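You operate a simulated robot arm through the tools that you are given. There is no shell and no other tool.

You are at the controls of a simulated robot arm. One attempt, no reset.

## Task
Lace the black belt end in the jig: seat it, clamp it, push the pin through.
Fine: draw the pin first and free the clamp last.

The check looks at the end state, three seconds after you hand in, the way a careful person would. Anything else that was tipped, shoved, dropped, spilled or broken makes it a failure.

## Robot
A 6-joint arm with a two-finger parallel gripper, fixed in place. Base frame: the origin is at the foot of the arm, x ahead of it, y to its left, z up; the work surface is at about z = 0. Units: mm, rad, N and s.
With the tool pointing down near the work surface it reaches from about 140 to 580 mm from the base axis. Its first joint turns from -1.152 to 1.152 rad. Payload 2.1 kg.
The tool frame sits at the grasp point between the pads (the TCP): z along the fingers, y along the line on which they close. The tips reach 30 mm beyond it. Largest opening 94 mm; finger width 28, thickness 10; the body of the gripper, 50 by 96 mm, starts 55 mm behind the TCP.
Orientation is that of the tool frame in the base frame, as a unit quaternion [w, x, y, z]. With the fingers straight down and closing along the base's y, the tool's x points along the base's -x, its y along +y and its z along -z.

## Interface
- The arm moves only by the tool play_rows. Its arguments are lists of equal length, an entry for each row: "dr": the turn, a rotation vector about the tool's x, y, z in rad, a list of three; "slide": the shift along the tool's x, y, z in cm, a list of three; "claw": the gripper command, from -1 (fully open) to 1 (shut), values between in proportion. In form: {"dr": [[rx, ry, rz], ...], "slide": [[tx, ty, tz], ...], "claw": [claw, ...]}. A call has 1 to 20 rows; each row is the pose to reach, as a shift and turn from the pose commanded when the call began, along the tool's axes at that moment. Rows are played at 5 a second. More than 50 mm and 0.15 rad between two rows, or a gripper value outside its range, and nothing of the call is played. A pose out of reach is approached as far as the arm can. The call stops where the force on the tool passes 90 N (or 10 N more than at its start, if that is more) or the arm is blocked; 0.2 s more then pass. The fingers move at their own pace (about 72 mm/s each) and stop on an object; they squeeze with about 20 N. The grip force told is the motor's: it shows also when the fingers shut on nothing. Time passes only in rows, and 0.2 s behind the last, so rows that repeat a pose let the fingers close. It gives the time, the measured TCP pose, the force on the tool (base axes), the opening and the grip force at its end, in the units of the frame above (readings bear some noise), with the torque about the TCP (base axes, N m) and any sound that the robot's microphone picked up.
- Cameras (640 x 400 px; columns grow to the right, rows downward): "scene" is fixed at [45.1, -368.6, 477.6]; the picture's right is [0.84, -0.55, 0.00], its down [-0.35, -0.53, -0.77] and it looks along [0.42, 0.65, -0.64] (base axes); focal length 214 px, centre (320, 200). "wrist" rides on the gripper at [76, 14, -102] in the tool frame; the picture's right is [-0.18, 0.98, 0.00], its down [-0.75, -0.14, -0.64] and it looks along [-0.63, -0.12, 0.77] (tool axes); focal length 243 px, centre (320, 200). There is no depth. A picture from a camera that has moved, and an enlarged one, comes with that camera's place and axes in the base frame and with its lens.
- snapshot(camera): a new picture of that camera. The clock stands still meanwhile.
- enlarge(camera, box): a new picture of the part [left, top, right, bottom] of that camera's present view, enlarged. The clock stands still meanwhile.
- job_done(): hands the job in; it is judged then, once.

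Nothing tells you positions but the pictures and the camera data. Unless the task says otherwise, let go and move clear before handing in.

The tools are called after "Request:" as name(argument=value, ...) on one line, values as JSON. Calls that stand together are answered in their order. play_rows: Moves the arm, as the interface text tells. Its arguments: {"type":"object","properties":{"dr":{"type":"array"},"slide":{"type":"array"},"claw":{"type":"array"}},"required":["dr","slide","claw"]} The other tools are called the same way: snapshot (camera) takes a picture; enlarge (camera, box) takes an enlarged picture of a part of a camera's view; job_done () hands the job in.

At the start:

```text
clock: 0.0
ee_pos: [338.2, -14.5, 344.5]
tcp_rot: [0.0, -0.001, 1.0, 0.001]
wrist_force: [-0.8, 0.9, -0.8]
torque: [0.01, 0.01, -0.01]
opening: 93.8
finger_force: 0.0
```

scene: 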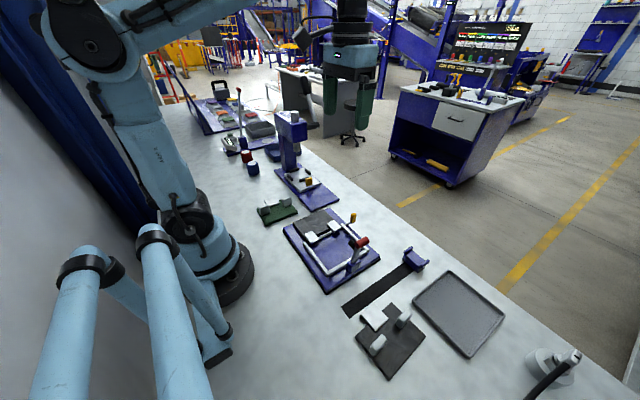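
wrist: 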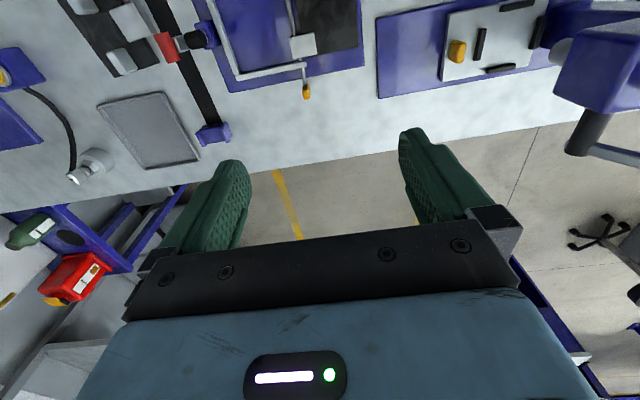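

I see a bench with a blue jig plate, a black belt strip, a tray, and other tools. First I take closer looks to work out what the jig, clamp and pin are.

Request:
enlarge(camera="scene", box=[260, 190, 420, 300])

Request:
enlarge(camera="scene", box=[320, 230, 520, 390])

Request:
enlarge(camera="scene", box=[180, 70, 360, 230])

Request:
enlarge(camera="wrist", box=[50, 0, 370, 200])

```text
3.64 times, centred on (340, 245) of scene
camera zoom: at [45.1, -368.6, 477.6], right [0.84, -0.55, 0.0], down [-0.35, -0.53, -0.77], along [0.42, 0.65, -0.64], focal length 780 px, centre (247, 36)
```

zoom: 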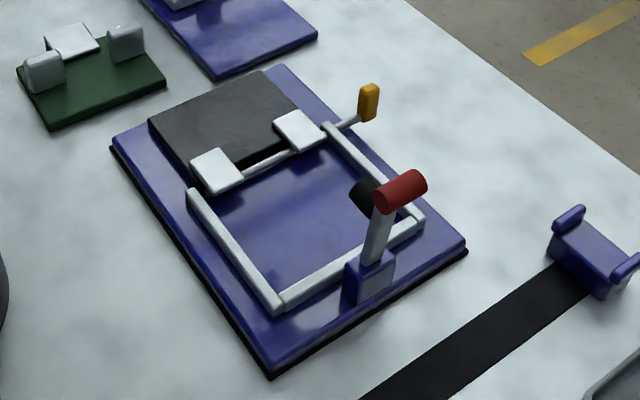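

```text
2.50 times, centred on (420, 310) of scene
camera zoom: at [45.1, -368.6, 477.6], right [0.84, -0.55, 0.0], down [-0.35, -0.53, -0.77], along [0.42, 0.65, -0.64], focal length 536 px, centre (70, -75)
```

zoom: 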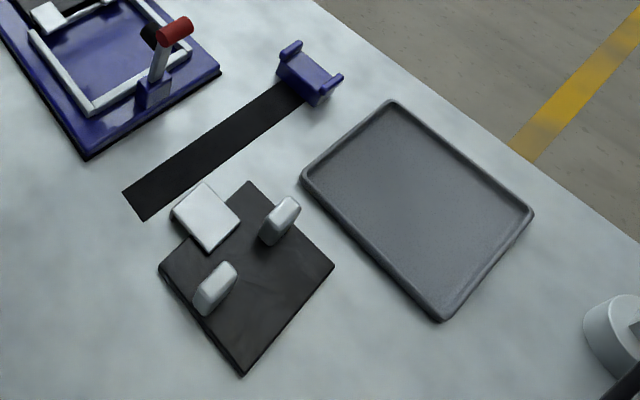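

```text
2.50 times, centred on (270, 150) of scene
camera zoom: at [45.1, -368.6, 477.6], right [0.84, -0.55, 0.0], down [-0.35, -0.53, -0.77], along [0.42, 0.65, -0.64], focal length 536 px, centre (445, 325)
```

zoom: 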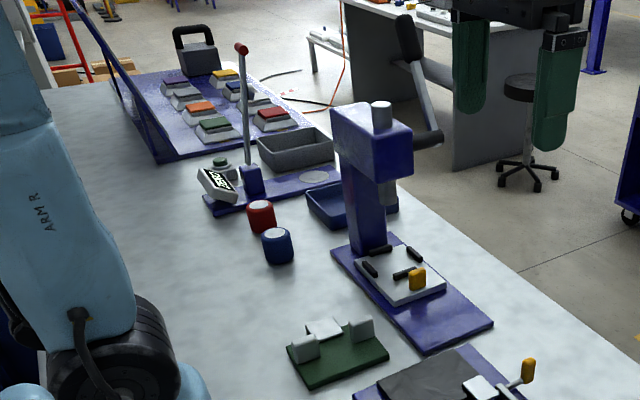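

```text
2.00 times, centred on (210, 100) of wrist
camera zoom: at [264.5, -0.5, 446.7], right [0.18, 0.98, 0.0], down [0.75, -0.14, 0.64], along [0.63, -0.12, -0.77], focal length 485 px, centre (540, 400)
```

zoom: 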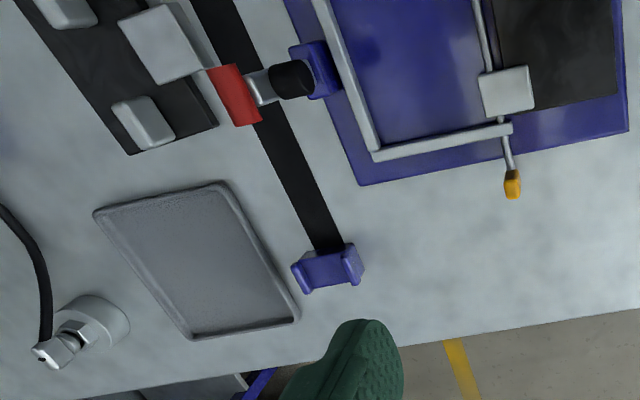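

The jig appears to be the axis-aligned blue plate around x 188–360, y −171–56, with the yellow-handled pin along x and the red-handled clamp at its −y end. The black belt end, which carries a white plate, lies at about (245, −313). I move the wrist camera above the jig for a close look.

Request:
play_rows(dr=[[0, 0, 0], [0, 0, 0], [0, 0, 0], [0, 0, 0], [0, 0, 0]], slide=[[2.8, -1.7, 2.5], [5.5, -3.4, 5], [8.3, -5.1, 7.4], [11, -6.8, 9.9], [13.8, -8.5, 12.4]], claw=[-1, -1, -1, -1, -1])

Request:
snapshot(camera="wrist")

Request:
snapshot(camera="scene")

```text
clock: 1.2
ee_pos: [199.6, -98.2, 220.1]
tcp_rot: [0.001, 0.0, 1.0, 0.0]
wrist_force: [-1.1, -0.8, -0.9]
torque: [-0.03, 0.01, -0.01]
opening: 94.2
finger_force: 0.1
```

```text
taken
camera wrist: at [124.7, -85.3, 322.9], right [0.18, 0.98, 0.0], down [0.75, -0.14, 0.64], along [0.63, -0.12, -0.77], focal length 243 px, centre (320, 200)
```

wrist: 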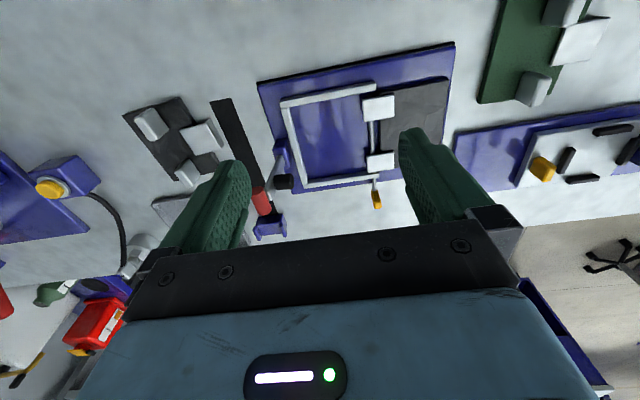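

```text
taken
```

scene: 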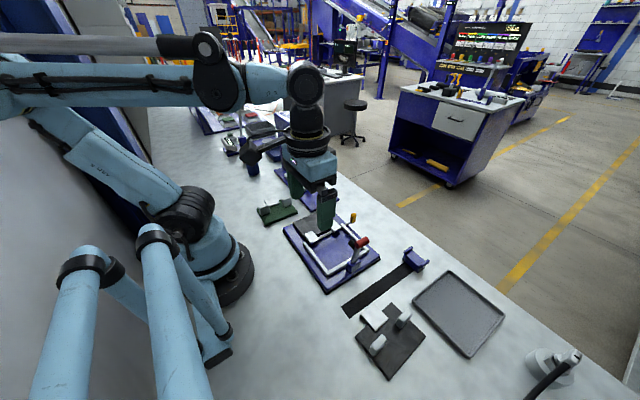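

The wrist view now shows the whole jig, with the pin, two fixed lugs and clamp, and the black belt end. I enlarge both.

Request:
enlarge(camera="wrist", box=[245, 30, 465, 240])

Request:
enlarge(camera="wrist", box=[110, 80, 290, 240])

Request:
enlarge(camera="wrist", box=[460, 0, 640, 110])

```text
1.90 times, centred on (355, 135) of wrist
camera zoom: at [124.7, -85.3, 322.9], right [0.18, 0.98, 0.0], down [0.75, -0.14, 0.64], along [0.63, -0.12, -0.77], focal length 462 px, centre (253, 324)
```

zoom: 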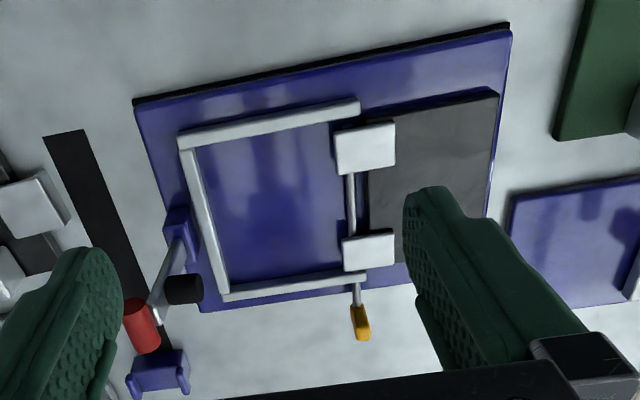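

```text
2.50 times, centred on (200, 160) of wrist
camera zoom: at [124.7, -85.3, 322.9], right [0.18, 0.98, 0.0], down [0.75, -0.14, 0.64], along [0.63, -0.12, -0.77], focal length 606 px, centre (620, 300)
```

zoom: 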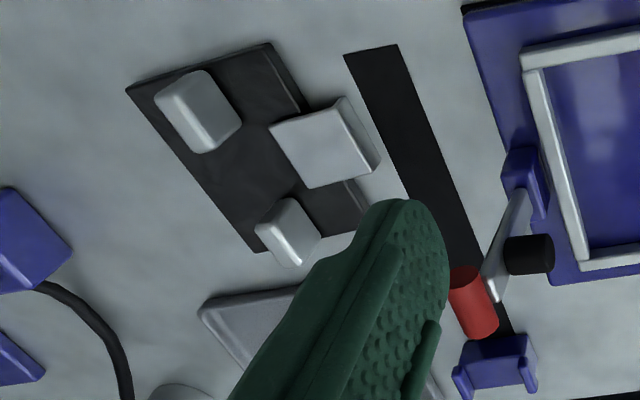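

```text
3.56 times, centred on (550, 55) of wrist
camera zoom: at [124.7, -85.3, 322.9], right [0.18, 0.98, 0.0], down [0.75, -0.14, 0.64], along [0.63, -0.12, -0.77], focal length 863 px, centre (-498, 716)
```

zoom: 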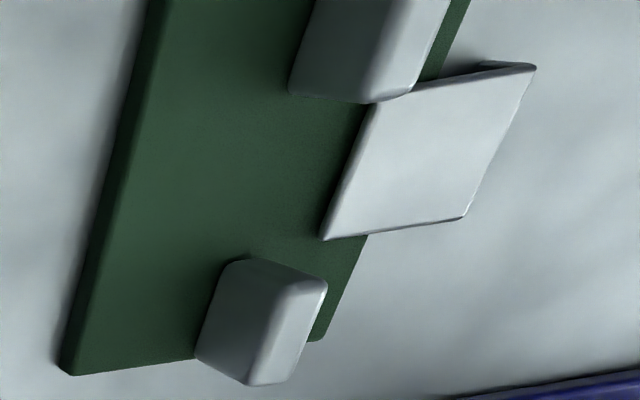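

I read the jig as follows. There are two fixed lugs near (239, −34) and (316, −34), and a pin along x with an upright yellow handle near (377, −43, 32). The clamp lever stands upright near (272, −175, 129) and folds toward +y. I go closer to look at the pin.

Request:
play_rows(dr=[[0, 0, 0], [0, 0, 0], [0, 0, 0], [0, 0, 0]], slide=[[-1.4, 2.2, 2], [-2.8, 4.4, 4], [-4.2, 6.6, 6], [-5.6, 8.8, 8]], claw=[-1, -1, -1, -1])

Request:
snapshot(camera="wrist")

Request:
enlarge(camera="wrist", box=[190, 20, 430, 170])

Request:
enlarge(camera="scene", box=[300, 200, 380, 260])

```text
clock: 2.2
ee_pos: [257.2, -8.5, 141.6]
tcp_rot: [0.0, 0.0, 1.0, 0.0]
wrist_force: [-0.3, -0.3, 0.5]
torque: [-0.01, 0.01, 0.0]
opening: 93.9
finger_force: 0.1
```

```text
taken
camera wrist: at [182.6, 5.1, 243.4], right [0.19, 0.98, 0.0], down [0.75, -0.14, 0.64], along [0.63, -0.12, -0.77], focal length 243 px, centre (320, 200)
```

wrist: 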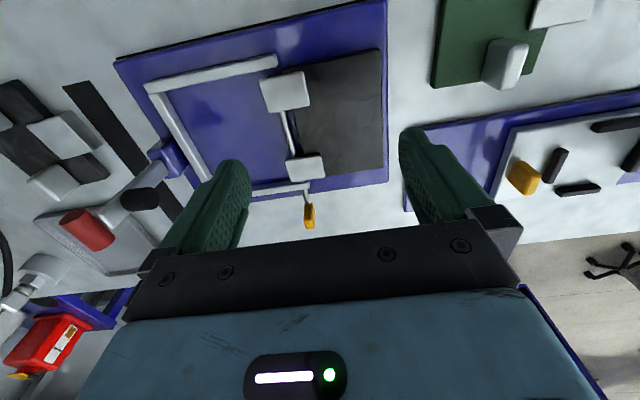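

```text
2.67 times, centred on (310, 95) of wrist
camera zoom: at [182.6, 5.1, 243.4], right [0.19, 0.98, 0.0], down [0.75, -0.14, 0.64], along [0.63, -0.12, -0.77], focal length 647 px, centre (347, 480)
```

zoom: 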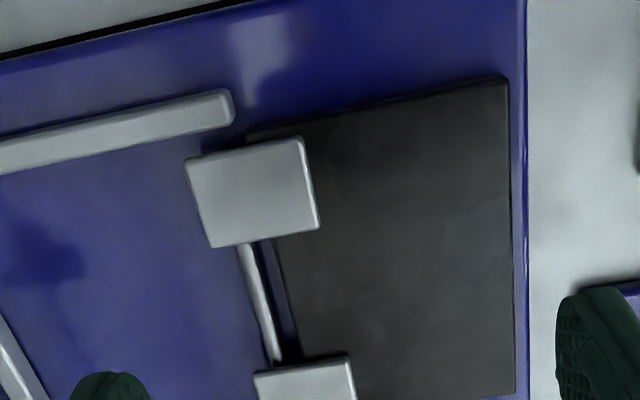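

```text
6.67 times, centred on (340, 230) of scene
camera zoom: at [45.1, -368.6, 477.6], right [0.84, -0.55, 0.0], down [-0.35, -0.53, -0.77], along [0.42, 0.65, -0.64], focal length 1430 px, centre (187, 0)
```

zoom: 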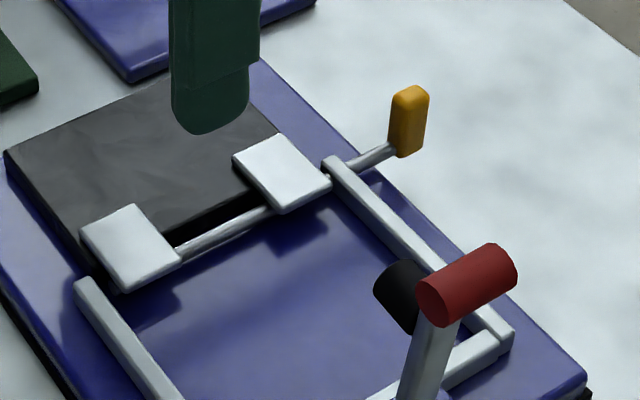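

The pin runs along x at about y = −44, and the handle stands upright at about (373, −43.5), z 17–55. I move above it with the fingers part-closed and check the alignment.

Request:
play_rows(dr=[[0, 0, 0], [0, 0, 0], [0, 0, 0], [0, 0, 0], [0, 0, 0]], slide=[[-4, -1.2, 0.7], [-8, -2.3, 1.4], [-11.9, -3.5, 2.1], [-11.9, -3.5, 3.6], [-11.9, -3.5, 3.6]], claw=[-0.5, 0.1, 0.1, 0.1, 0.1])

Request:
snapshot(camera="wrist")

Request:
enlarge(camera="scene", box=[310, 150, 410, 250])

```text
clock: 3.4
ee_pos: [376.3, -45.7, 104.9]
tcp_rot: [0.0, 0.0, 1.0, 0.0]
wrist_force: [-0.1, -0.1, 0.4]
torque: [-0.01, -0.02, -0.02]
opening: 42.2
finger_force: 0.1
```

```text
taken
camera wrist: at [302.5, -32.8, 207.3], right [0.18, 0.98, 0.0], down [0.75, -0.14, 0.64], along [0.63, -0.12, -0.77], focal length 243 px, centre (320, 200)
```

wrist: 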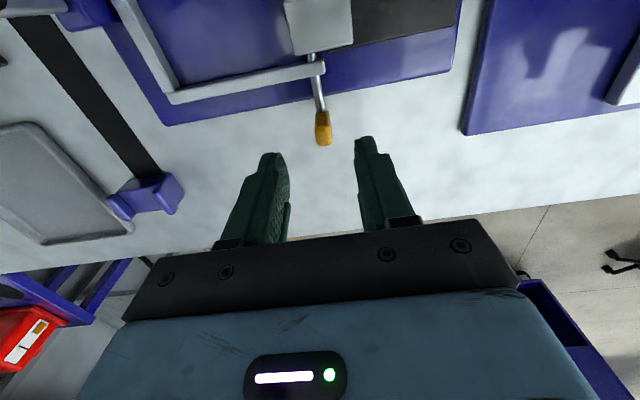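

```text
4.00 times, centred on (360, 200) of scene
camera zoom: at [45.1, -368.6, 477.6], right [0.84, -0.55, 0.0], down [-0.35, -0.53, -0.77], along [0.42, 0.65, -0.64], focal length 858 px, centre (160, 200)
```

zoom: 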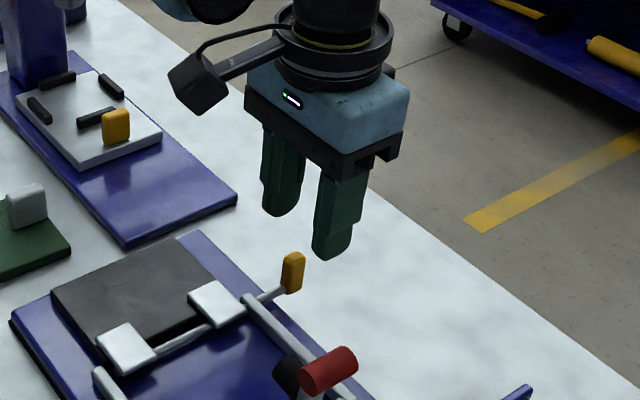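

The fingers straddle the handle's line (handle at about y −44.5, x 374). I lower to a TCP height of about 45 and check before closing.

Request:
play_rows(dr=[[0, 0, 0], [0, 0, 0], [0, 0, 0]], slide=[[0, 0.05, 2], [0, 0.05, 4], [0, 0.05, 5.8]], claw=[0.1, 0.1, 0.1])

Request:
snapshot(camera="wrist")

Request:
enlarge(camera="wrist", box=[230, 100, 410, 220])

Request:
enlarge(camera="scene", box=[310, 170, 400, 250])

```text
clock: 4.2
ee_pos: [374.5, -44.6, 48.0]
tcp_rot: [0.0, 0.0, 1.0, 0.0]
wrist_force: [0.1, 0.0, -0.3]
torque: [0.01, 0.0, -0.02]
opening: 42.4
finger_force: 0.0
```

```text
taken
camera wrist: at [301.0, -31.7, 149.7], right [0.18, 0.98, 0.0], down [0.75, -0.14, 0.64], along [0.63, -0.12, -0.77], focal length 243 px, centre (320, 200)
```

wrist: 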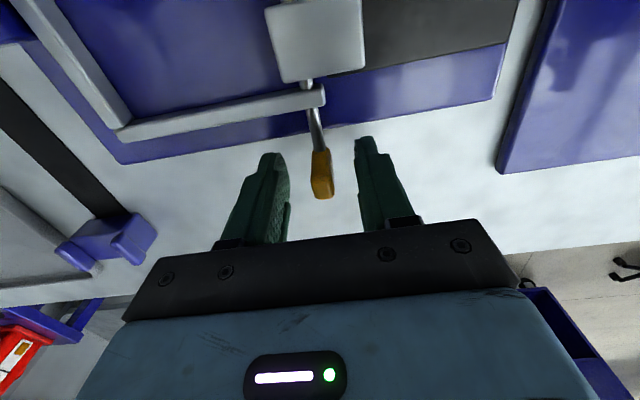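

```text
3.33 times, centred on (320, 160) of wrist
camera zoom: at [301.0, -31.7, 149.7], right [0.18, 0.98, 0.0], down [0.75, -0.14, 0.64], along [0.63, -0.12, -0.77], focal length 809 px, centre (320, 333)
```

zoom: 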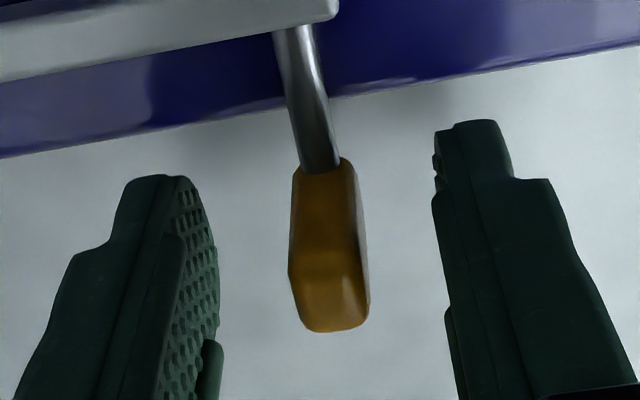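

```text
5.00 times, centred on (355, 210) of scene
camera zoom: at [45.1, -368.6, 477.6], right [0.84, -0.55, 0.0], down [-0.35, -0.53, -0.77], along [0.42, 0.65, -0.64], focal length 1072 px, centre (145, 150)
```

zoom: 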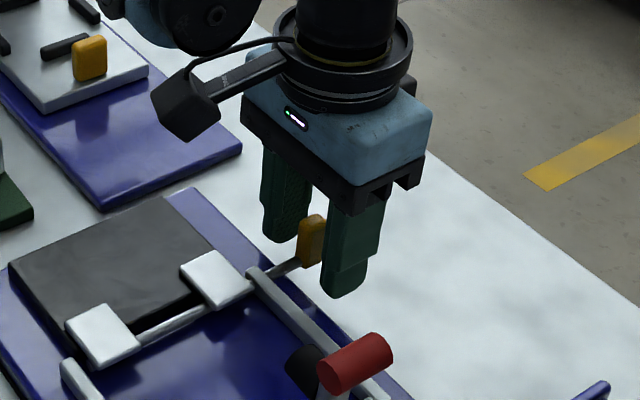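

The handle sits centred between the fingers, spanning z of about 15–56. I go slightly lower and close on it.

Request:
play_rows(dr=[[0, 0, 0], [0, 0, 0], [0, 0, 0], [0, 0, 0], [0, 0, 0]], slide=[[-0.2, 0.05, 0.5], [-0.2, 0.05, 0.5], [-0.2, 0.05, 0.5], [-0.2, 0.05, 0.5], [-0.2, 0.05, 0.5]], claw=[0.1, 0.5, 1, 1, 1])

Request:
enlarge(camera="wrist", box=[230, 60, 410, 220])

```text
clock: 5.4
ee_pos: [377.8, -41.9, 42.7]
tcp_rot: [0.0, 0.0, 1.0, 0.002]
wrist_force: [-0.6, 19.7, -0.3]
torque: [-0.18, -0.06, -0.21]
opening: 15.7
finger_force: 19.5
```

```text
2.50 times, centred on (320, 140) of wrist
camera zoom: at [302.7, -30.5, 144.6], right [0.18, 0.98, 0.0], down [0.75, -0.14, 0.64], along [0.63, -0.12, -0.77], focal length 606 px, centre (320, 350)
```

zoom: 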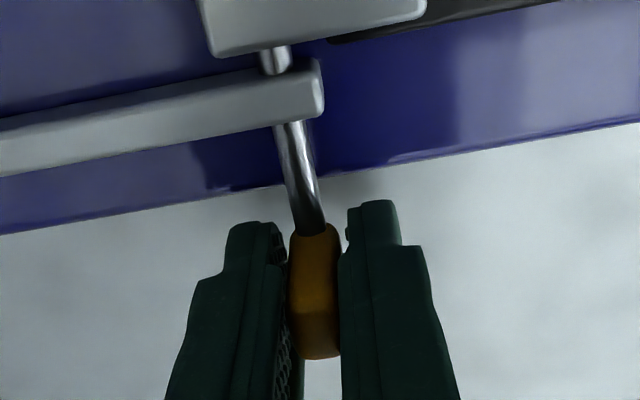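

The pin passes through the right rail as well as the lugs, so a partly drawn pin stays supported. The grip is loading sideways (+y, about 20 N), so I shift a little to +y to centre it.

Request:
play_rows(dr=[[0, 0, 0], [0, 0, 0], [0, 0, 0]], slide=[[0, 0.1, 0], [0, 0.2, 0], [0, 0.2, 0]], claw=[1, 1, 1])

```text
clock: 6.2
ee_pos: [379.1, -43.5, 42.0]
tcp_rot: [0.0, 0.001, 1.0, -0.001]
wrist_force: [0.5, -0.1, 6.0]
torque: [0.17, 0.3, 0.0]
opening: 11.9
finger_force: 19.9
```

The grip is centred now (12 mm handle, no side load). I draw the pin out along +x and watch it.

Request:
play_rows(dr=[[0, 0, 0], [0, 0, 0], [0, 0, 0], [0, 0, 0], [0, 0, 0], [0, 0, 0]], slide=[[-0.5, 0, 0], [-1, 0, 0], [-2, 0, 0], [-3, 0, 0], [-4, 0, 0], [-5, 0, 0]], claw=[1, 1, 1, 1, 1, 1])

Request:
snapshot(camera="wrist")

Request:
enlarge(camera="scene", box=[280, 180, 400, 280])

```text
clock: 7.6
ee_pos: [427.0, -44.2, 41.4]
tcp_rot: [0.0, 0.0, 1.0, 0.0]
wrist_force: [-0.6, -8.0, 5.1]
torque: [-0.01, 0.07, 0.0]
opening: 11.7
finger_force: 19.6
```

```text
taken
camera wrist: at [353.1, -29.9, 143.1], right [0.18, 0.98, 0.0], down [0.75, -0.14, 0.64], along [0.63, -0.12, -0.77], focal length 243 px, centre (320, 200)
```

wrist: 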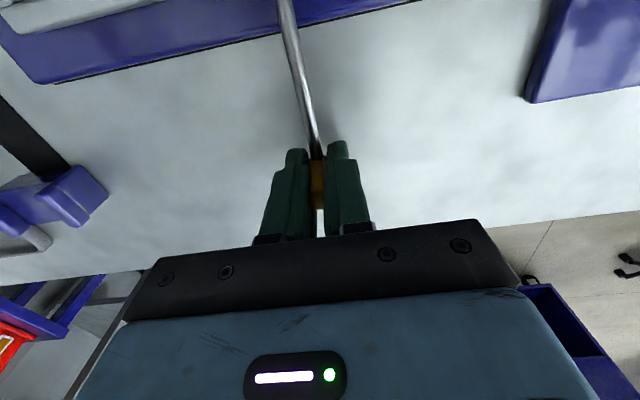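

```text
4.00 times, centred on (340, 230) of scene
camera zoom: at [45.1, -368.6, 477.6], right [0.84, -0.55, 0.0], down [-0.35, -0.53, -0.77], along [0.42, 0.65, -0.64], focal length 858 px, centre (240, 80)
```

zoom: 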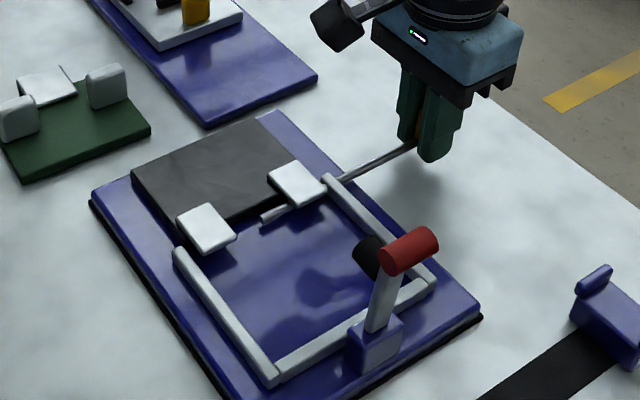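

The pin slides freely; its tip is now at x of about 273. I draw about 36 mm more so the gap between the lugs is clear while the tip stays inside the right lug.

Request:
play_rows(dr=[[0, 0, 0], [0, 0, 0], [0, 0, 0], [0, 0, 0]], slide=[[-1, 0, 0], [-2, 0, 0], [-3, 0, 0], [-3.6, 0, 0]], claw=[1, 1, 1, 1])

Request:
enlarge(camera="scene", box=[280, 180, 400, 280])

Request:
enlarge(camera="scene", box=[325, 210, 375, 245])

```text
clock: 8.6
ee_pos: [461.8, -42.9, 41.4]
tcp_rot: [-0.004, 0.001, 1.0, -0.001]
wrist_force: [-28.8, -9.3, -6.3]
torque: [0.3, 0.04, 0.09]
opening: 11.9
finger_force: 19.9
```

```text
4.00 times, centred on (340, 230) of scene
camera zoom: at [45.1, -368.6, 477.6], right [0.84, -0.55, 0.0], down [-0.35, -0.53, -0.77], along [0.42, 0.65, -0.64], focal length 858 px, centre (240, 80)
```

zoom: 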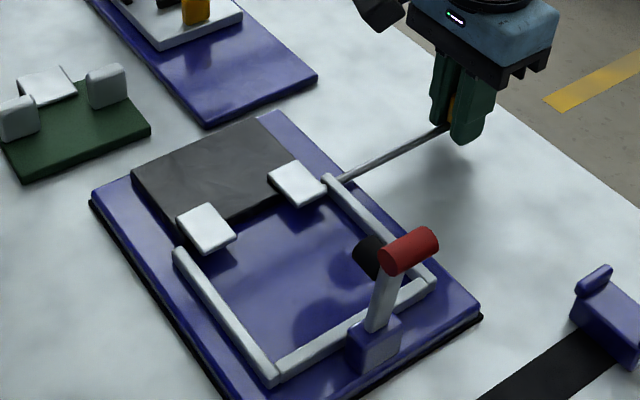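

```text
11.43 times, centred on (350, 228) of scene
camera zoom: at [45.1, -368.6, 477.6], right [0.84, -0.55, 0.0], down [-0.35, -0.53, -0.77], along [0.42, 0.65, -0.64], focal length 2451 px, centre (-23, -114)
```

zoom: 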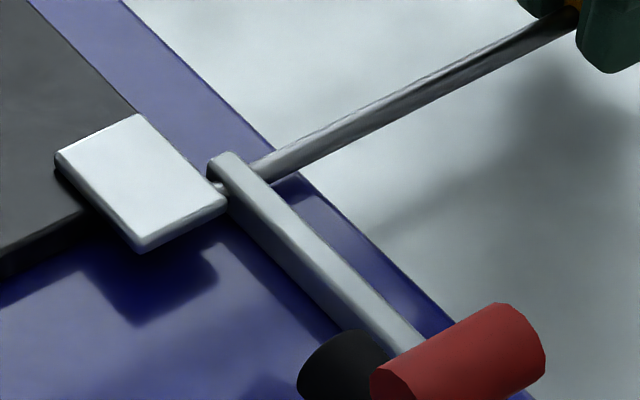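

The pin has come to a stop (−29 N along x), and the gap between the lugs is clear. I relax the pull a little and release the handle, then rise.

Request:
play_rows(dr=[[0, 0, 0], [0, 0, 0], [0, 0, 0], [0, 0, 0]], slide=[[0.15, 0, 0], [0.15, 0, 0], [0.15, 0, 0], [0.15, 0, 0]], claw=[1, 1, 0.4, 0.2])

Request:
enlarge(camera="scene", box=[320, 160, 420, 250])

```text
clock: 9.6
ee_pos: [463.1, -41.2, 42.6]
tcp_rot: [0.001, -0.001, 1.0, 0.0]
wrist_force: [-0.1, -0.2, 0.5]
torque: [0.0, 0.0, -0.01]
opening: 37.4
finger_force: 0.0
```

```text
4.44 times, centred on (370, 205) of scene
camera zoom: at [45.1, -368.6, 477.6], right [0.84, -0.55, 0.0], down [-0.35, -0.53, -0.77], along [0.42, 0.65, -0.64], focal length 953 px, centre (98, 178)
```

zoom: 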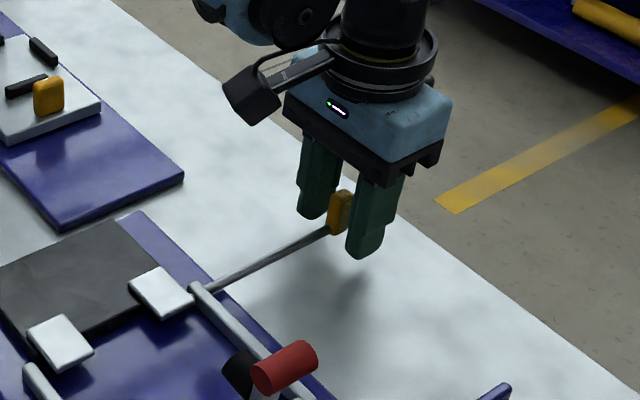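

The pin stays put, supported by rail and lug. I rise well clear and travel over to the black belt end to look at it.

Request:
play_rows(dr=[[0, 0, 0], [0, 0, 0], [0, 0, 0], [0, 0, 0], [0, 0, 0], [0, 0, 0], [0, 0, 0], [0, 0, 0], [0, 0, 0], [0, 0, 0], [0, 0, 0], [0, 0, 0], [0, 0, 0], [0, 0, 0], [0, 0, 0]], slide=[[0, 0, -2], [0, 0, -5], [0, 0, -9], [0, 0, -13], [0, 0, -17], [2.6, -2.5, -18], [5.3, -5, -18], [8.5, -8, -18], [11.7, -11, -18], [14.9, -14, -18], [18.1, -17, -18], [21.3, -20, -18], [24, -22.5, -18], [26.3, -25, -18], [28, -25.5, -15]], claw=[0.2, 0, -0.5, -1, -1, -1, -1, -1, -1, -1, -1, -1, -1, -1, -1])

Request:
snapshot(camera="wrist")

Request:
snapshot(camera="scene")

```text
clock: 12.8
ee_pos: [183.6, -301.1, 192.8]
tcp_rot: [0.0, 0.0, 1.0, -0.001]
wrist_force: [0.1, -1.0, 0.5]
torque: [-0.01, -0.03, -0.02]
opening: 94.1
finger_force: 0.1
```

```text
taken
camera wrist: at [107.6, -287.9, 295.1], right [0.18, 0.98, 0.0], down [0.75, -0.14, 0.64], along [0.63, -0.12, -0.77], focal length 243 px, centre (320, 200)
```

wrist: 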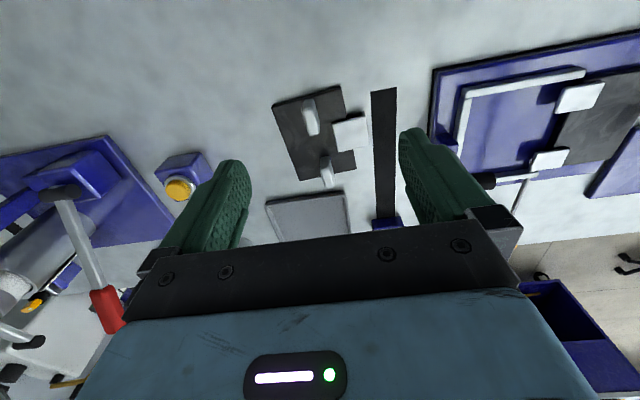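

```text
taken
```

scene: 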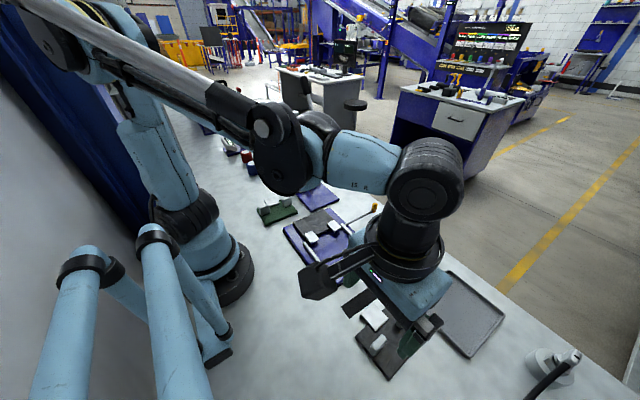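

Request:
enlarge(camera="wrist", box=[260, 75, 410, 205])

Request:
enlarge(camera="wrist", box=[420, 30, 640, 200])

```text
3.08 times, centred on (335, 140) of wrist
camera zoom: at [107.6, -287.9, 295.1], right [0.18, 0.98, 0.0], down [0.75, -0.14, 0.64], along [0.63, -0.12, -0.77], focal length 746 px, centre (274, 385)
```

zoom: 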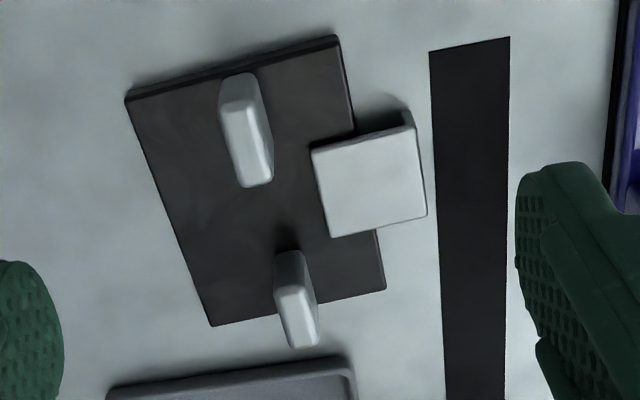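

```text
2.35 times, centred on (530, 115) of wrist
camera zoom: at [107.6, -287.9, 295.1], right [0.18, 0.98, 0.0], down [0.75, -0.14, 0.64], along [0.63, -0.12, -0.77], focal length 571 px, centre (-174, 400)
```

zoom: 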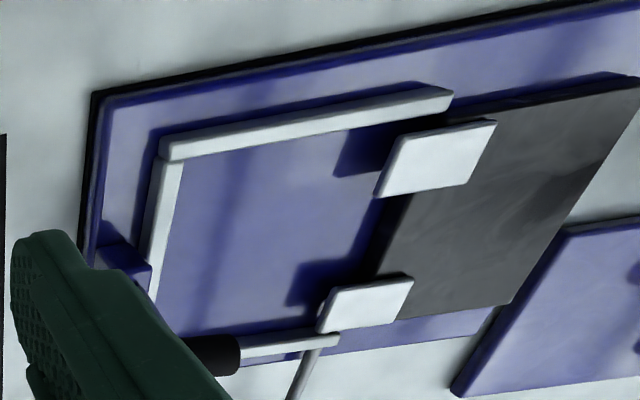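

The belt end is about 110 × 82 mm, centred near (246, −316), turned about +4°, with its knuckle plate toward +y. I need the shape of the two upright tabs, so I zoom in and move closer.

Request:
enlarge(camera="wrist", box=[295, 90, 345, 130])

Request:
play_rows(dr=[[0, 0, 0], [0, 0, 0]], slide=[[0, 0, 4], [0, 0, 8]], claw=[-1, -1])

Request:
enlarge(camera="wrist", box=[220, 20, 440, 210])

Request:
enlarge(camera="scene", box=[350, 290, 440, 385])

```text
10.00 times, centred on (320, 110) of wrist
camera zoom: at [107.6, -287.9, 295.1], right [0.18, 0.98, 0.0], down [0.75, -0.14, 0.64], along [0.63, -0.12, -0.77], focal length 2426 px, centre (320, 1100)
```

zoom: 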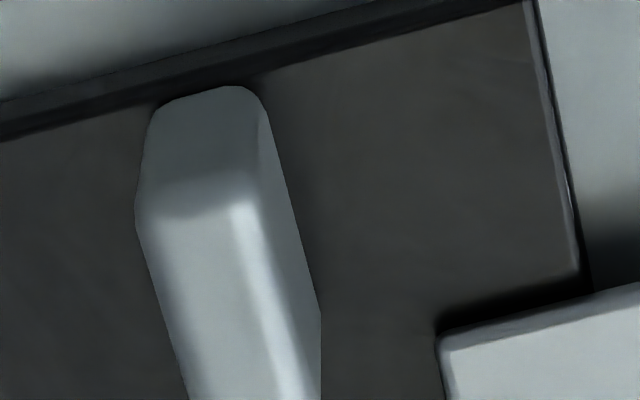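

```text
clock: 13.4
ee_pos: [184.9, -300.5, 111.8]
tcp_rot: [0.0, 0.0, 1.0, -0.001]
wrist_force: [0.0, 0.3, -0.3]
torque: [-0.01, 0.0, 0.01]
opening: 94.3
finger_force: 0.1
```

```text
2.11 times, centred on (330, 115) of wrist
camera zoom: at [109.2, -287.3, 213.7], right [0.18, 0.98, 0.0], down [0.75, -0.14, 0.64], along [0.63, -0.12, -0.77], focal length 511 px, centre (299, 379)
```

zoom: 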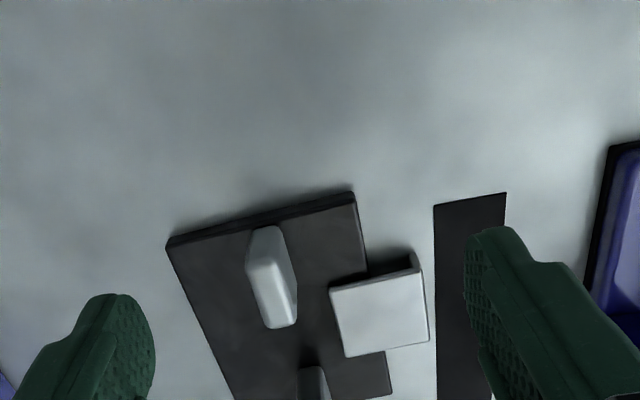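

```text
4.21 times, centred on (395, 338) of scene
camera zoom: at [45.1, -368.6, 477.6], right [0.84, -0.55, 0.0], down [-0.35, -0.53, -0.77], along [0.42, 0.65, -0.64], focal length 903 px, centre (4, -379)
```

zoom: 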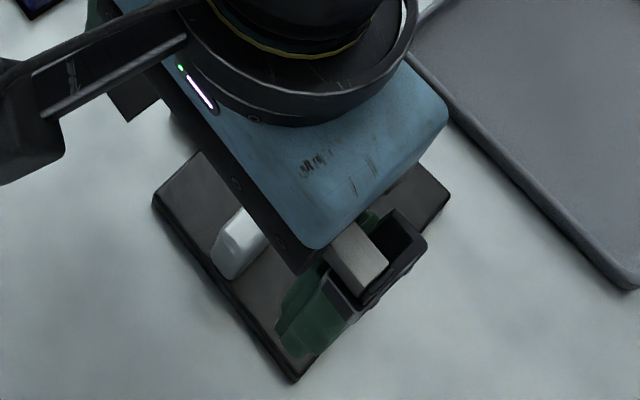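

The tabs are blocks about 28 × 12 × 32 mm tall. The nearer one (−x) is centred about 23 mm ahead of and 14 mm to the right of the tool. I move above it with the grip part-closed and turned to match the belt's yaw.

Request:
play_rows(dr=[[0, 0, -0.035], [0, 0, -0.073], [0, 0, -0.073]], slide=[[-1, -0.7, 0], [-2.0, -1.41, 1.5], [-2.0, -1.41, 2.5]], claw=[-0.3, 0.4, 0.4])

Request:
snapshot(camera="wrist")

Request:
enlarge(camera="wrist", box=[220, 20, 440, 210])

```text
clock: 14.2
ee_pos: [204.8, -313.5, 86.9]
tcp_rot: [0.0, -0.037, 0.999, 0.0]
wrist_force: [0.2, -0.8, -0.5]
torque: [-0.04, 0.03, 0.01]
opening: 28.4
finger_force: 0.1
```

```text
taken
camera wrist: at [129.4, -305.6, 187.7], right [0.11, 0.99, 0.0], down [0.76, -0.09, 0.64], along [0.64, -0.07, -0.77], focal length 243 px, centre (320, 200)
```

wrist: 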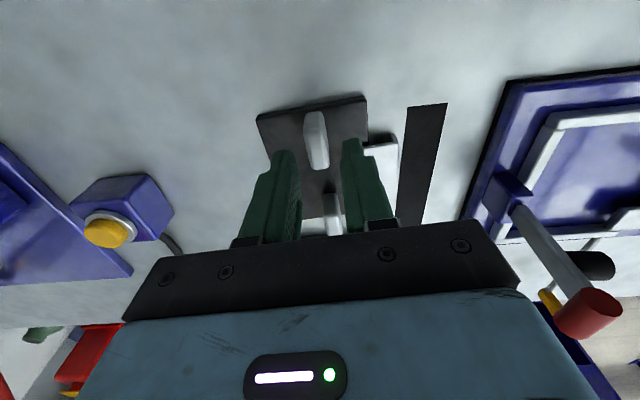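

```text
2.11 times, centred on (330, 115) of wrist
camera zoom: at [129.4, -305.6, 187.7], right [0.11, 0.99, 0.0], down [0.76, -0.09, 0.64], along [0.64, -0.07, -0.77], focal length 511 px, centre (299, 379)
```

zoom: 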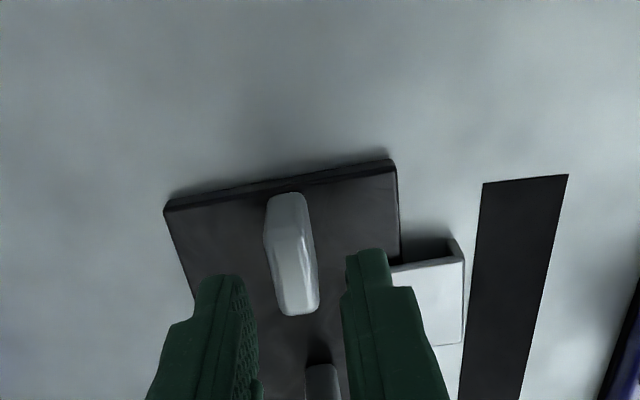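

The yaw matches and the tab is about 1.5 mm toward −y of the tool centre. I correct that and lower around the tab with the tips kept just above the pad.

Request:
play_rows(dr=[[0, 0, 0], [0, 0, 0], [0, 0, 0], [0, 0, 0]], slide=[[0, -0.15, 1], [0, -0.15, 2], [0, -0.15, 3], [0, -0.15, 4.0]], claw=[0.4, 0.4, 0.4, 0.4])

Request:
enlarge(camera="wrist", box=[220, 60, 440, 250])

Request:
enlarge(camera="scene", box=[350, 290, 440, 385])

```text
clock: 15.2
ee_pos: [204.5, -314.6, 47.2]
tcp_rot: [0.0, -0.036, 0.999, 0.0]
wrist_force: [-0.2, 0.0, -0.2]
torque: [0.02, -0.01, 0.01]
opening: 28.1
finger_force: 0.2
```

```text
2.11 times, centred on (330, 155) of wrist
camera zoom: at [129.0, -306.8, 148.4], right [0.11, 0.99, 0.0], down [0.76, -0.09, 0.64], along [0.64, -0.07, -0.77], focal length 511 px, centre (299, 295)
```

zoom: 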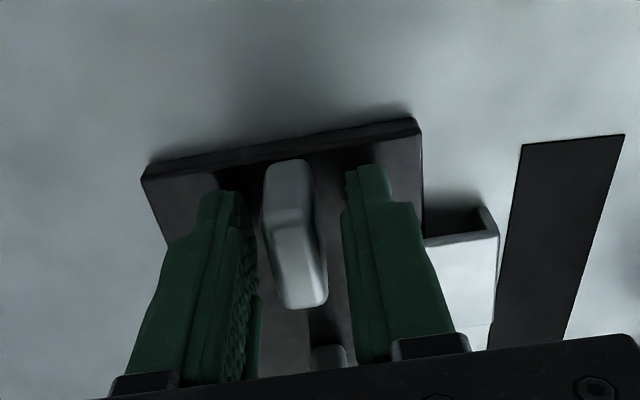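

```text
4.21 times, centred on (395, 338) of scene
camera zoom: at [45.1, -368.6, 477.6], right [0.84, -0.55, 0.0], down [-0.35, -0.53, -0.77], along [0.42, 0.65, -0.64], focal length 903 px, centre (4, -379)
```

zoom: 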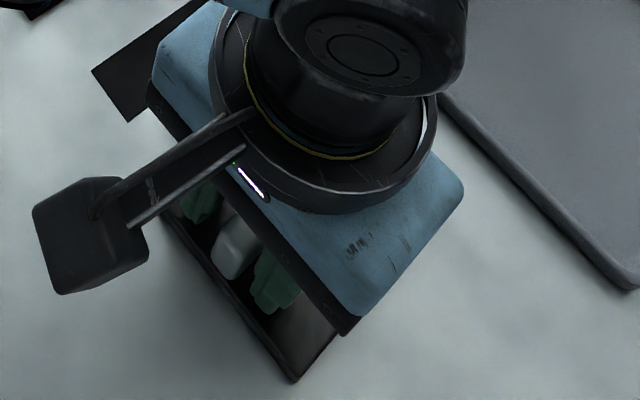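

The tab sits about 1.5 mm left of centre between the fingers. I shift, drop 3 mm more, and close on it.

Request:
play_rows(dr=[[0, 0, 0], [0, 0, 0], [0, 0, 0], [0, 0, 0], [0, 0, 0]], slide=[[0, -0.15, 0.2], [0, -0.15, 0.3], [0, -0.15, 0.3], [0, -0.15, 0.3], [0, -0.15, 0.3]], claw=[0.4, 0.4, 0.7, 1, 1])

Request:
enlarge(camera="wrist", box=[220, 60, 440, 250])

```text
clock: 16.4
ee_pos: [203.5, -314.6, 43.8]
tcp_rot: [0.0, -0.037, 0.999, -0.001]
wrist_force: [-0.3, -3.2, 1.9]
torque: [-0.03, 0.01, -0.01]
opening: 18.0
finger_force: 20.4
```

```text
2.11 times, centred on (330, 155) of wrist
camera zoom: at [128.0, -307.2, 145.5], right [0.11, 0.99, 0.0], down [0.76, -0.09, 0.64], along [0.64, -0.07, -0.77], focal length 511 px, centre (299, 295)
```

zoom: 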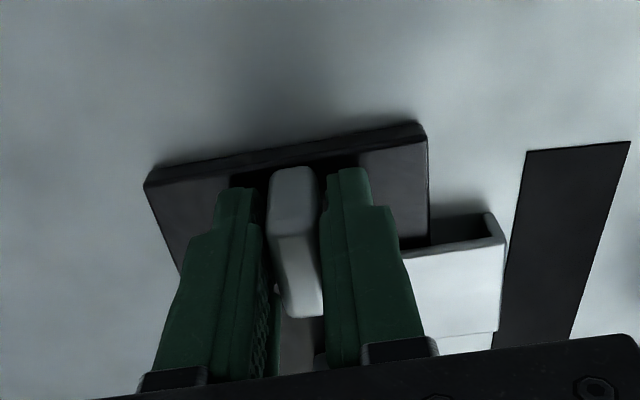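

I have a firm, centred grip on the tab. I lift a little and check that the belt end hangs level.

Request:
play_rows(dr=[[0, 0, 0], [0, 0, 0], [0, 0, 0], [0, 0, 0], [0, 0, 0]], slide=[[0, 0, -0.3], [0, 0, -0.8], [0, 0, -1.6], [0, 0, -3], [0, 0, -5]], claw=[1, 1, 1, 1, 1])

Request:
snapshot(camera="wrist")

Request:
enlarge(camera="scene", box=[330, 260, 460, 385])

```text
clock: 17.6
ee_pos: [202.2, -314.8, 94.3]
tcp_rot: [0.0, -0.037, 0.999, -0.001]
wrist_force: [-0.4, -0.1, -1.2]
torque: [0.03, 0.06, 0.0]
opening: 18.2
finger_force: 20.0
```

```text
taken
camera wrist: at [126.6, -306.5, 195.8], right [0.11, 0.99, 0.0], down [0.76, -0.09, 0.64], along [0.64, -0.07, -0.77], focal length 243 px, centre (320, 200)
```

wrist: 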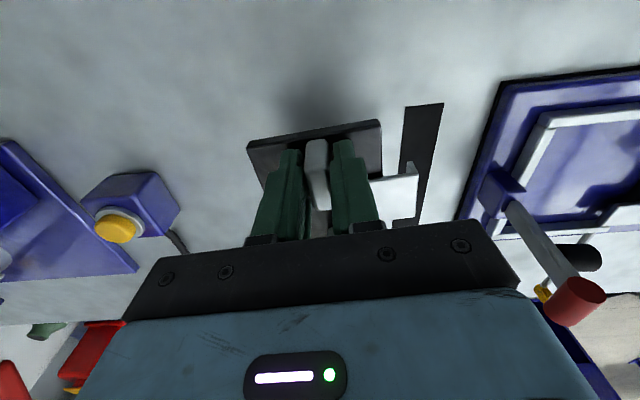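

```text
3.20 times, centred on (395, 322) of scene
camera zoom: at [45.1, -368.6, 477.6], right [0.84, -0.55, 0.0], down [-0.35, -0.53, -0.77], along [0.42, 0.65, -0.64], focal length 686 px, centre (80, -192)
```

zoom: 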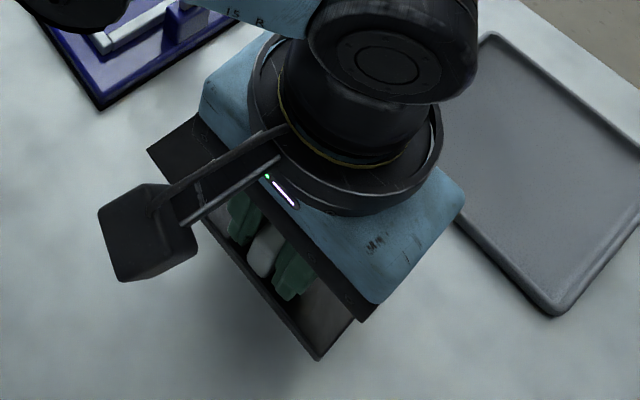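

The belt end hangs level and steady. I raise it high enough to clear the clamp lever and square it to the jig.

Request:
play_rows(dr=[[0, 0, 0], [0, 0, 0.025], [0, 0, 0.05], [0, 0, 0.073], [0, 0, 0.073]], slide=[[0, 0, -3], [0, 0, -6], [0, 0, -9], [0, 0, -12], [0, 0, -12.5]], claw=[1, 1, 1, 1, 1])

Request:
play_rows(dr=[[0, 0, 0], [0, 0, 0], [0, 0, 0], [0, 0, 0], [0, 0, 0], [0, 0, 0], [0, 0, 0], [0, 0, 0]], slide=[[-0.5, 2, 0], [-0.9, 5, 0], [-1.4, 8.5, 0], [-1.9, 12, 0], [-2.4, 15.5, 0], [-2.9, 19, 0], [-3.3, 22, 0], [-3.4, 23.5, 0]], claw=[1, 1, 1, 1, 1, 1, 1, 1])

Request:
snapshot(camera="wrist")

Request:
snapshot(camera="scene")

```text
clock: 18.8
ee_pos: [204.3, -316.2, 221.4]
tcp_rot: [0.0, 0.0, 1.0, 0.001]
wrist_force: [0.2, 0.0, -2.3]
torque: [0.01, 0.01, -0.01]
opening: 18.2
finger_force: 19.8
```

```text
clock: 20.6
ee_pos: [236.8, -78.1, 218.0]
tcp_rot: [0.0, 0.0, 1.0, 0.0]
wrist_force: [0.6, -0.1, -1.7]
torque: [-0.02, 0.06, 0.02]
opening: 18.3
finger_force: 19.8
```

```text
taken
camera wrist: at [162.2, -65.4, 320.0], right [0.18, 0.98, 0.0], down [0.75, -0.14, 0.64], along [0.63, -0.12, -0.77], focal length 243 px, centre (320, 200)
```

wrist: 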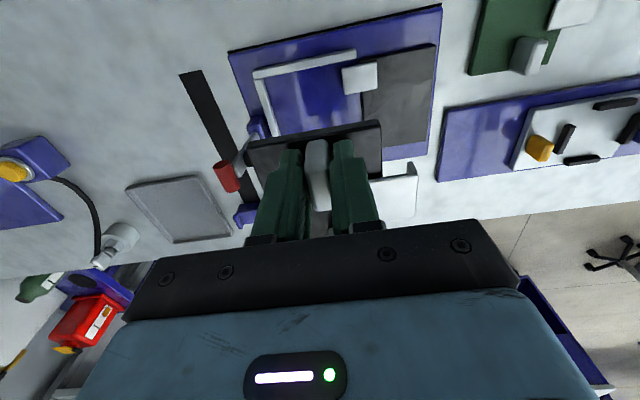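

```text
taken
```

scene: 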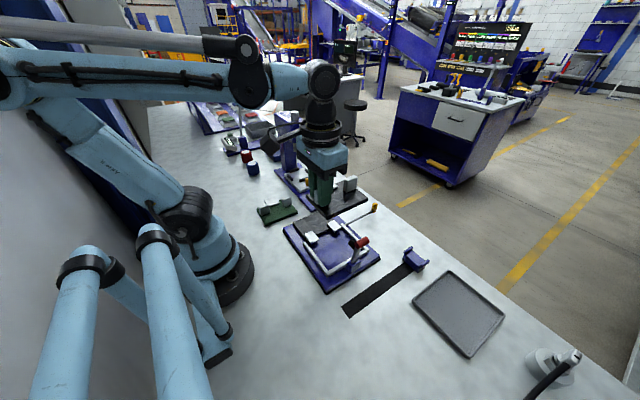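

The belt end is above the jig, held level. I enlarge to measure the belt end and the jig in the same frame.

Request:
enlarge(camera="wrist", box=[220, 0, 450, 220])

Request:
enlarge(camera="scene", box=[270, 130, 400, 300])

```text
1.82 times, centred on (335, 110) of wrist
camera zoom: at [162.2, -65.4, 320.0], right [0.18, 0.98, 0.0], down [0.75, -0.14, 0.64], along [0.63, -0.12, -0.77], focal length 441 px, centre (293, 364)
```

zoom: 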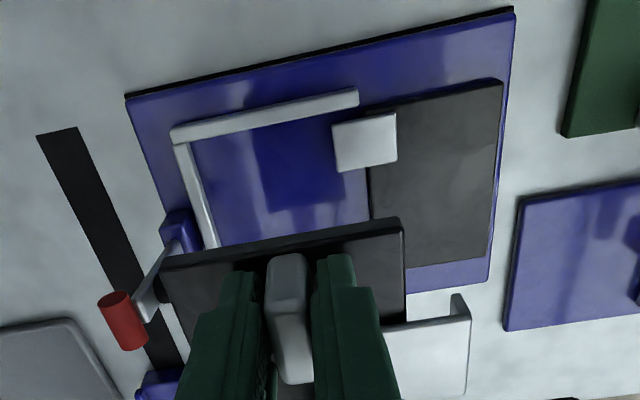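

```text
2.35 times, centred on (335, 215) of scene
camera zoom: at [45.1, -368.6, 477.6], right [0.84, -0.55, 0.0], down [-0.35, -0.53, -0.77], along [0.42, 0.65, -0.64], focal length 505 px, centre (285, 165)
```

zoom: 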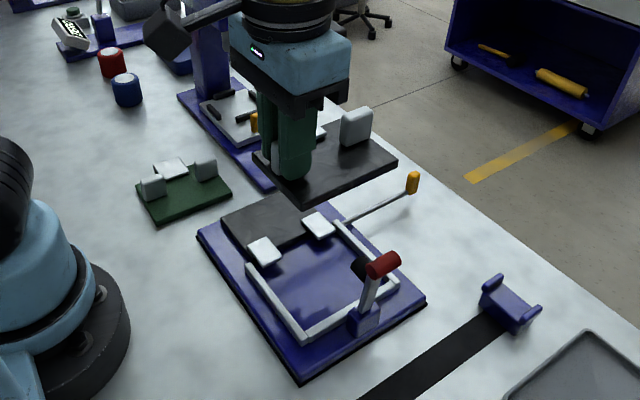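

Compared with the jig, the belt end needs to go about 3 mm to −x and about 15 mm to −y. I first lower at the present y, well away from the clamp pad, then shift over and measure again close up.

Request:
play_rows(dr=[[0, 0, 0], [0, 0, 0], [0, 0, 0], [0, 0, 0], [0, 0, 0], [0, 0, 0]], slide=[[0.3, 0, 3], [0.3, 0, 6], [0.3, 0, 9], [0.3, 0, 12], [0.3, 0, 12.5], [0.3, -1.0, 12.5]], claw=[1, 1, 1, 1, 1, 1])

Request:
snapshot(camera="wrist")

Request:
enlarge(camera="wrist", box=[220, 0, 450, 220])

Request:
enlarge(camera="scene", box=[290, 180, 390, 290])

```text
clock: 22.0
ee_pos: [234.7, -88.6, 93.1]
tcp_rot: [0.0, -0.001, 1.0, 0.0]
wrist_force: [-1.6, -0.4, -1.0]
torque: [0.0, 0.07, 0.01]
opening: 18.2
finger_force: 19.7
```

```text
taken
camera wrist: at [160.0, -76.2, 195.6], right [0.18, 0.98, 0.0], down [0.75, -0.14, 0.64], along [0.63, -0.12, -0.77], focal length 243 px, centre (320, 200)
```

wrist: 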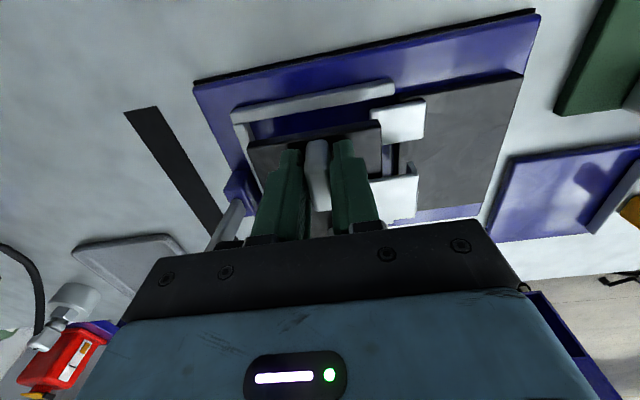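

```text
1.82 times, centred on (335, 110) of wrist
camera zoom: at [160.0, -76.2, 195.6], right [0.18, 0.98, 0.0], down [0.75, -0.14, 0.64], along [0.63, -0.12, -0.77], focal length 441 px, centre (293, 364)
```

zoom: 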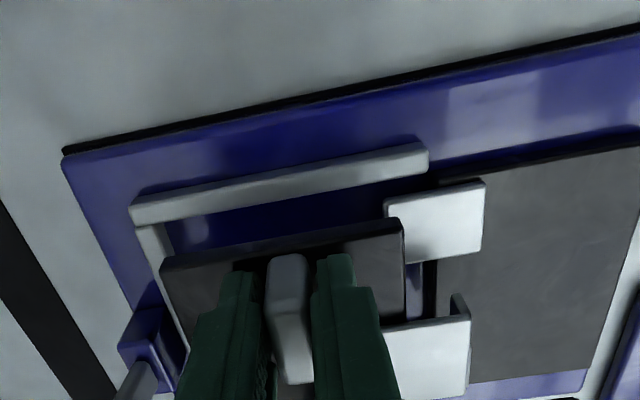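

```text
3.64 times, centred on (340, 235) of scene
camera zoom: at [45.1, -368.6, 477.6], right [0.84, -0.55, 0.0], down [-0.35, -0.53, -0.77], along [0.42, 0.65, -0.64], focal length 780 px, centre (247, 73)
```

zoom: 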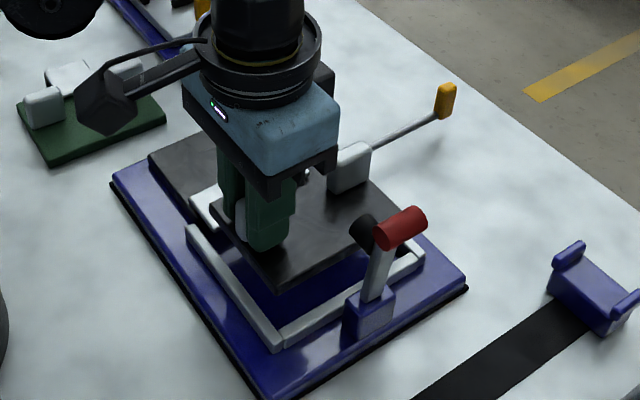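

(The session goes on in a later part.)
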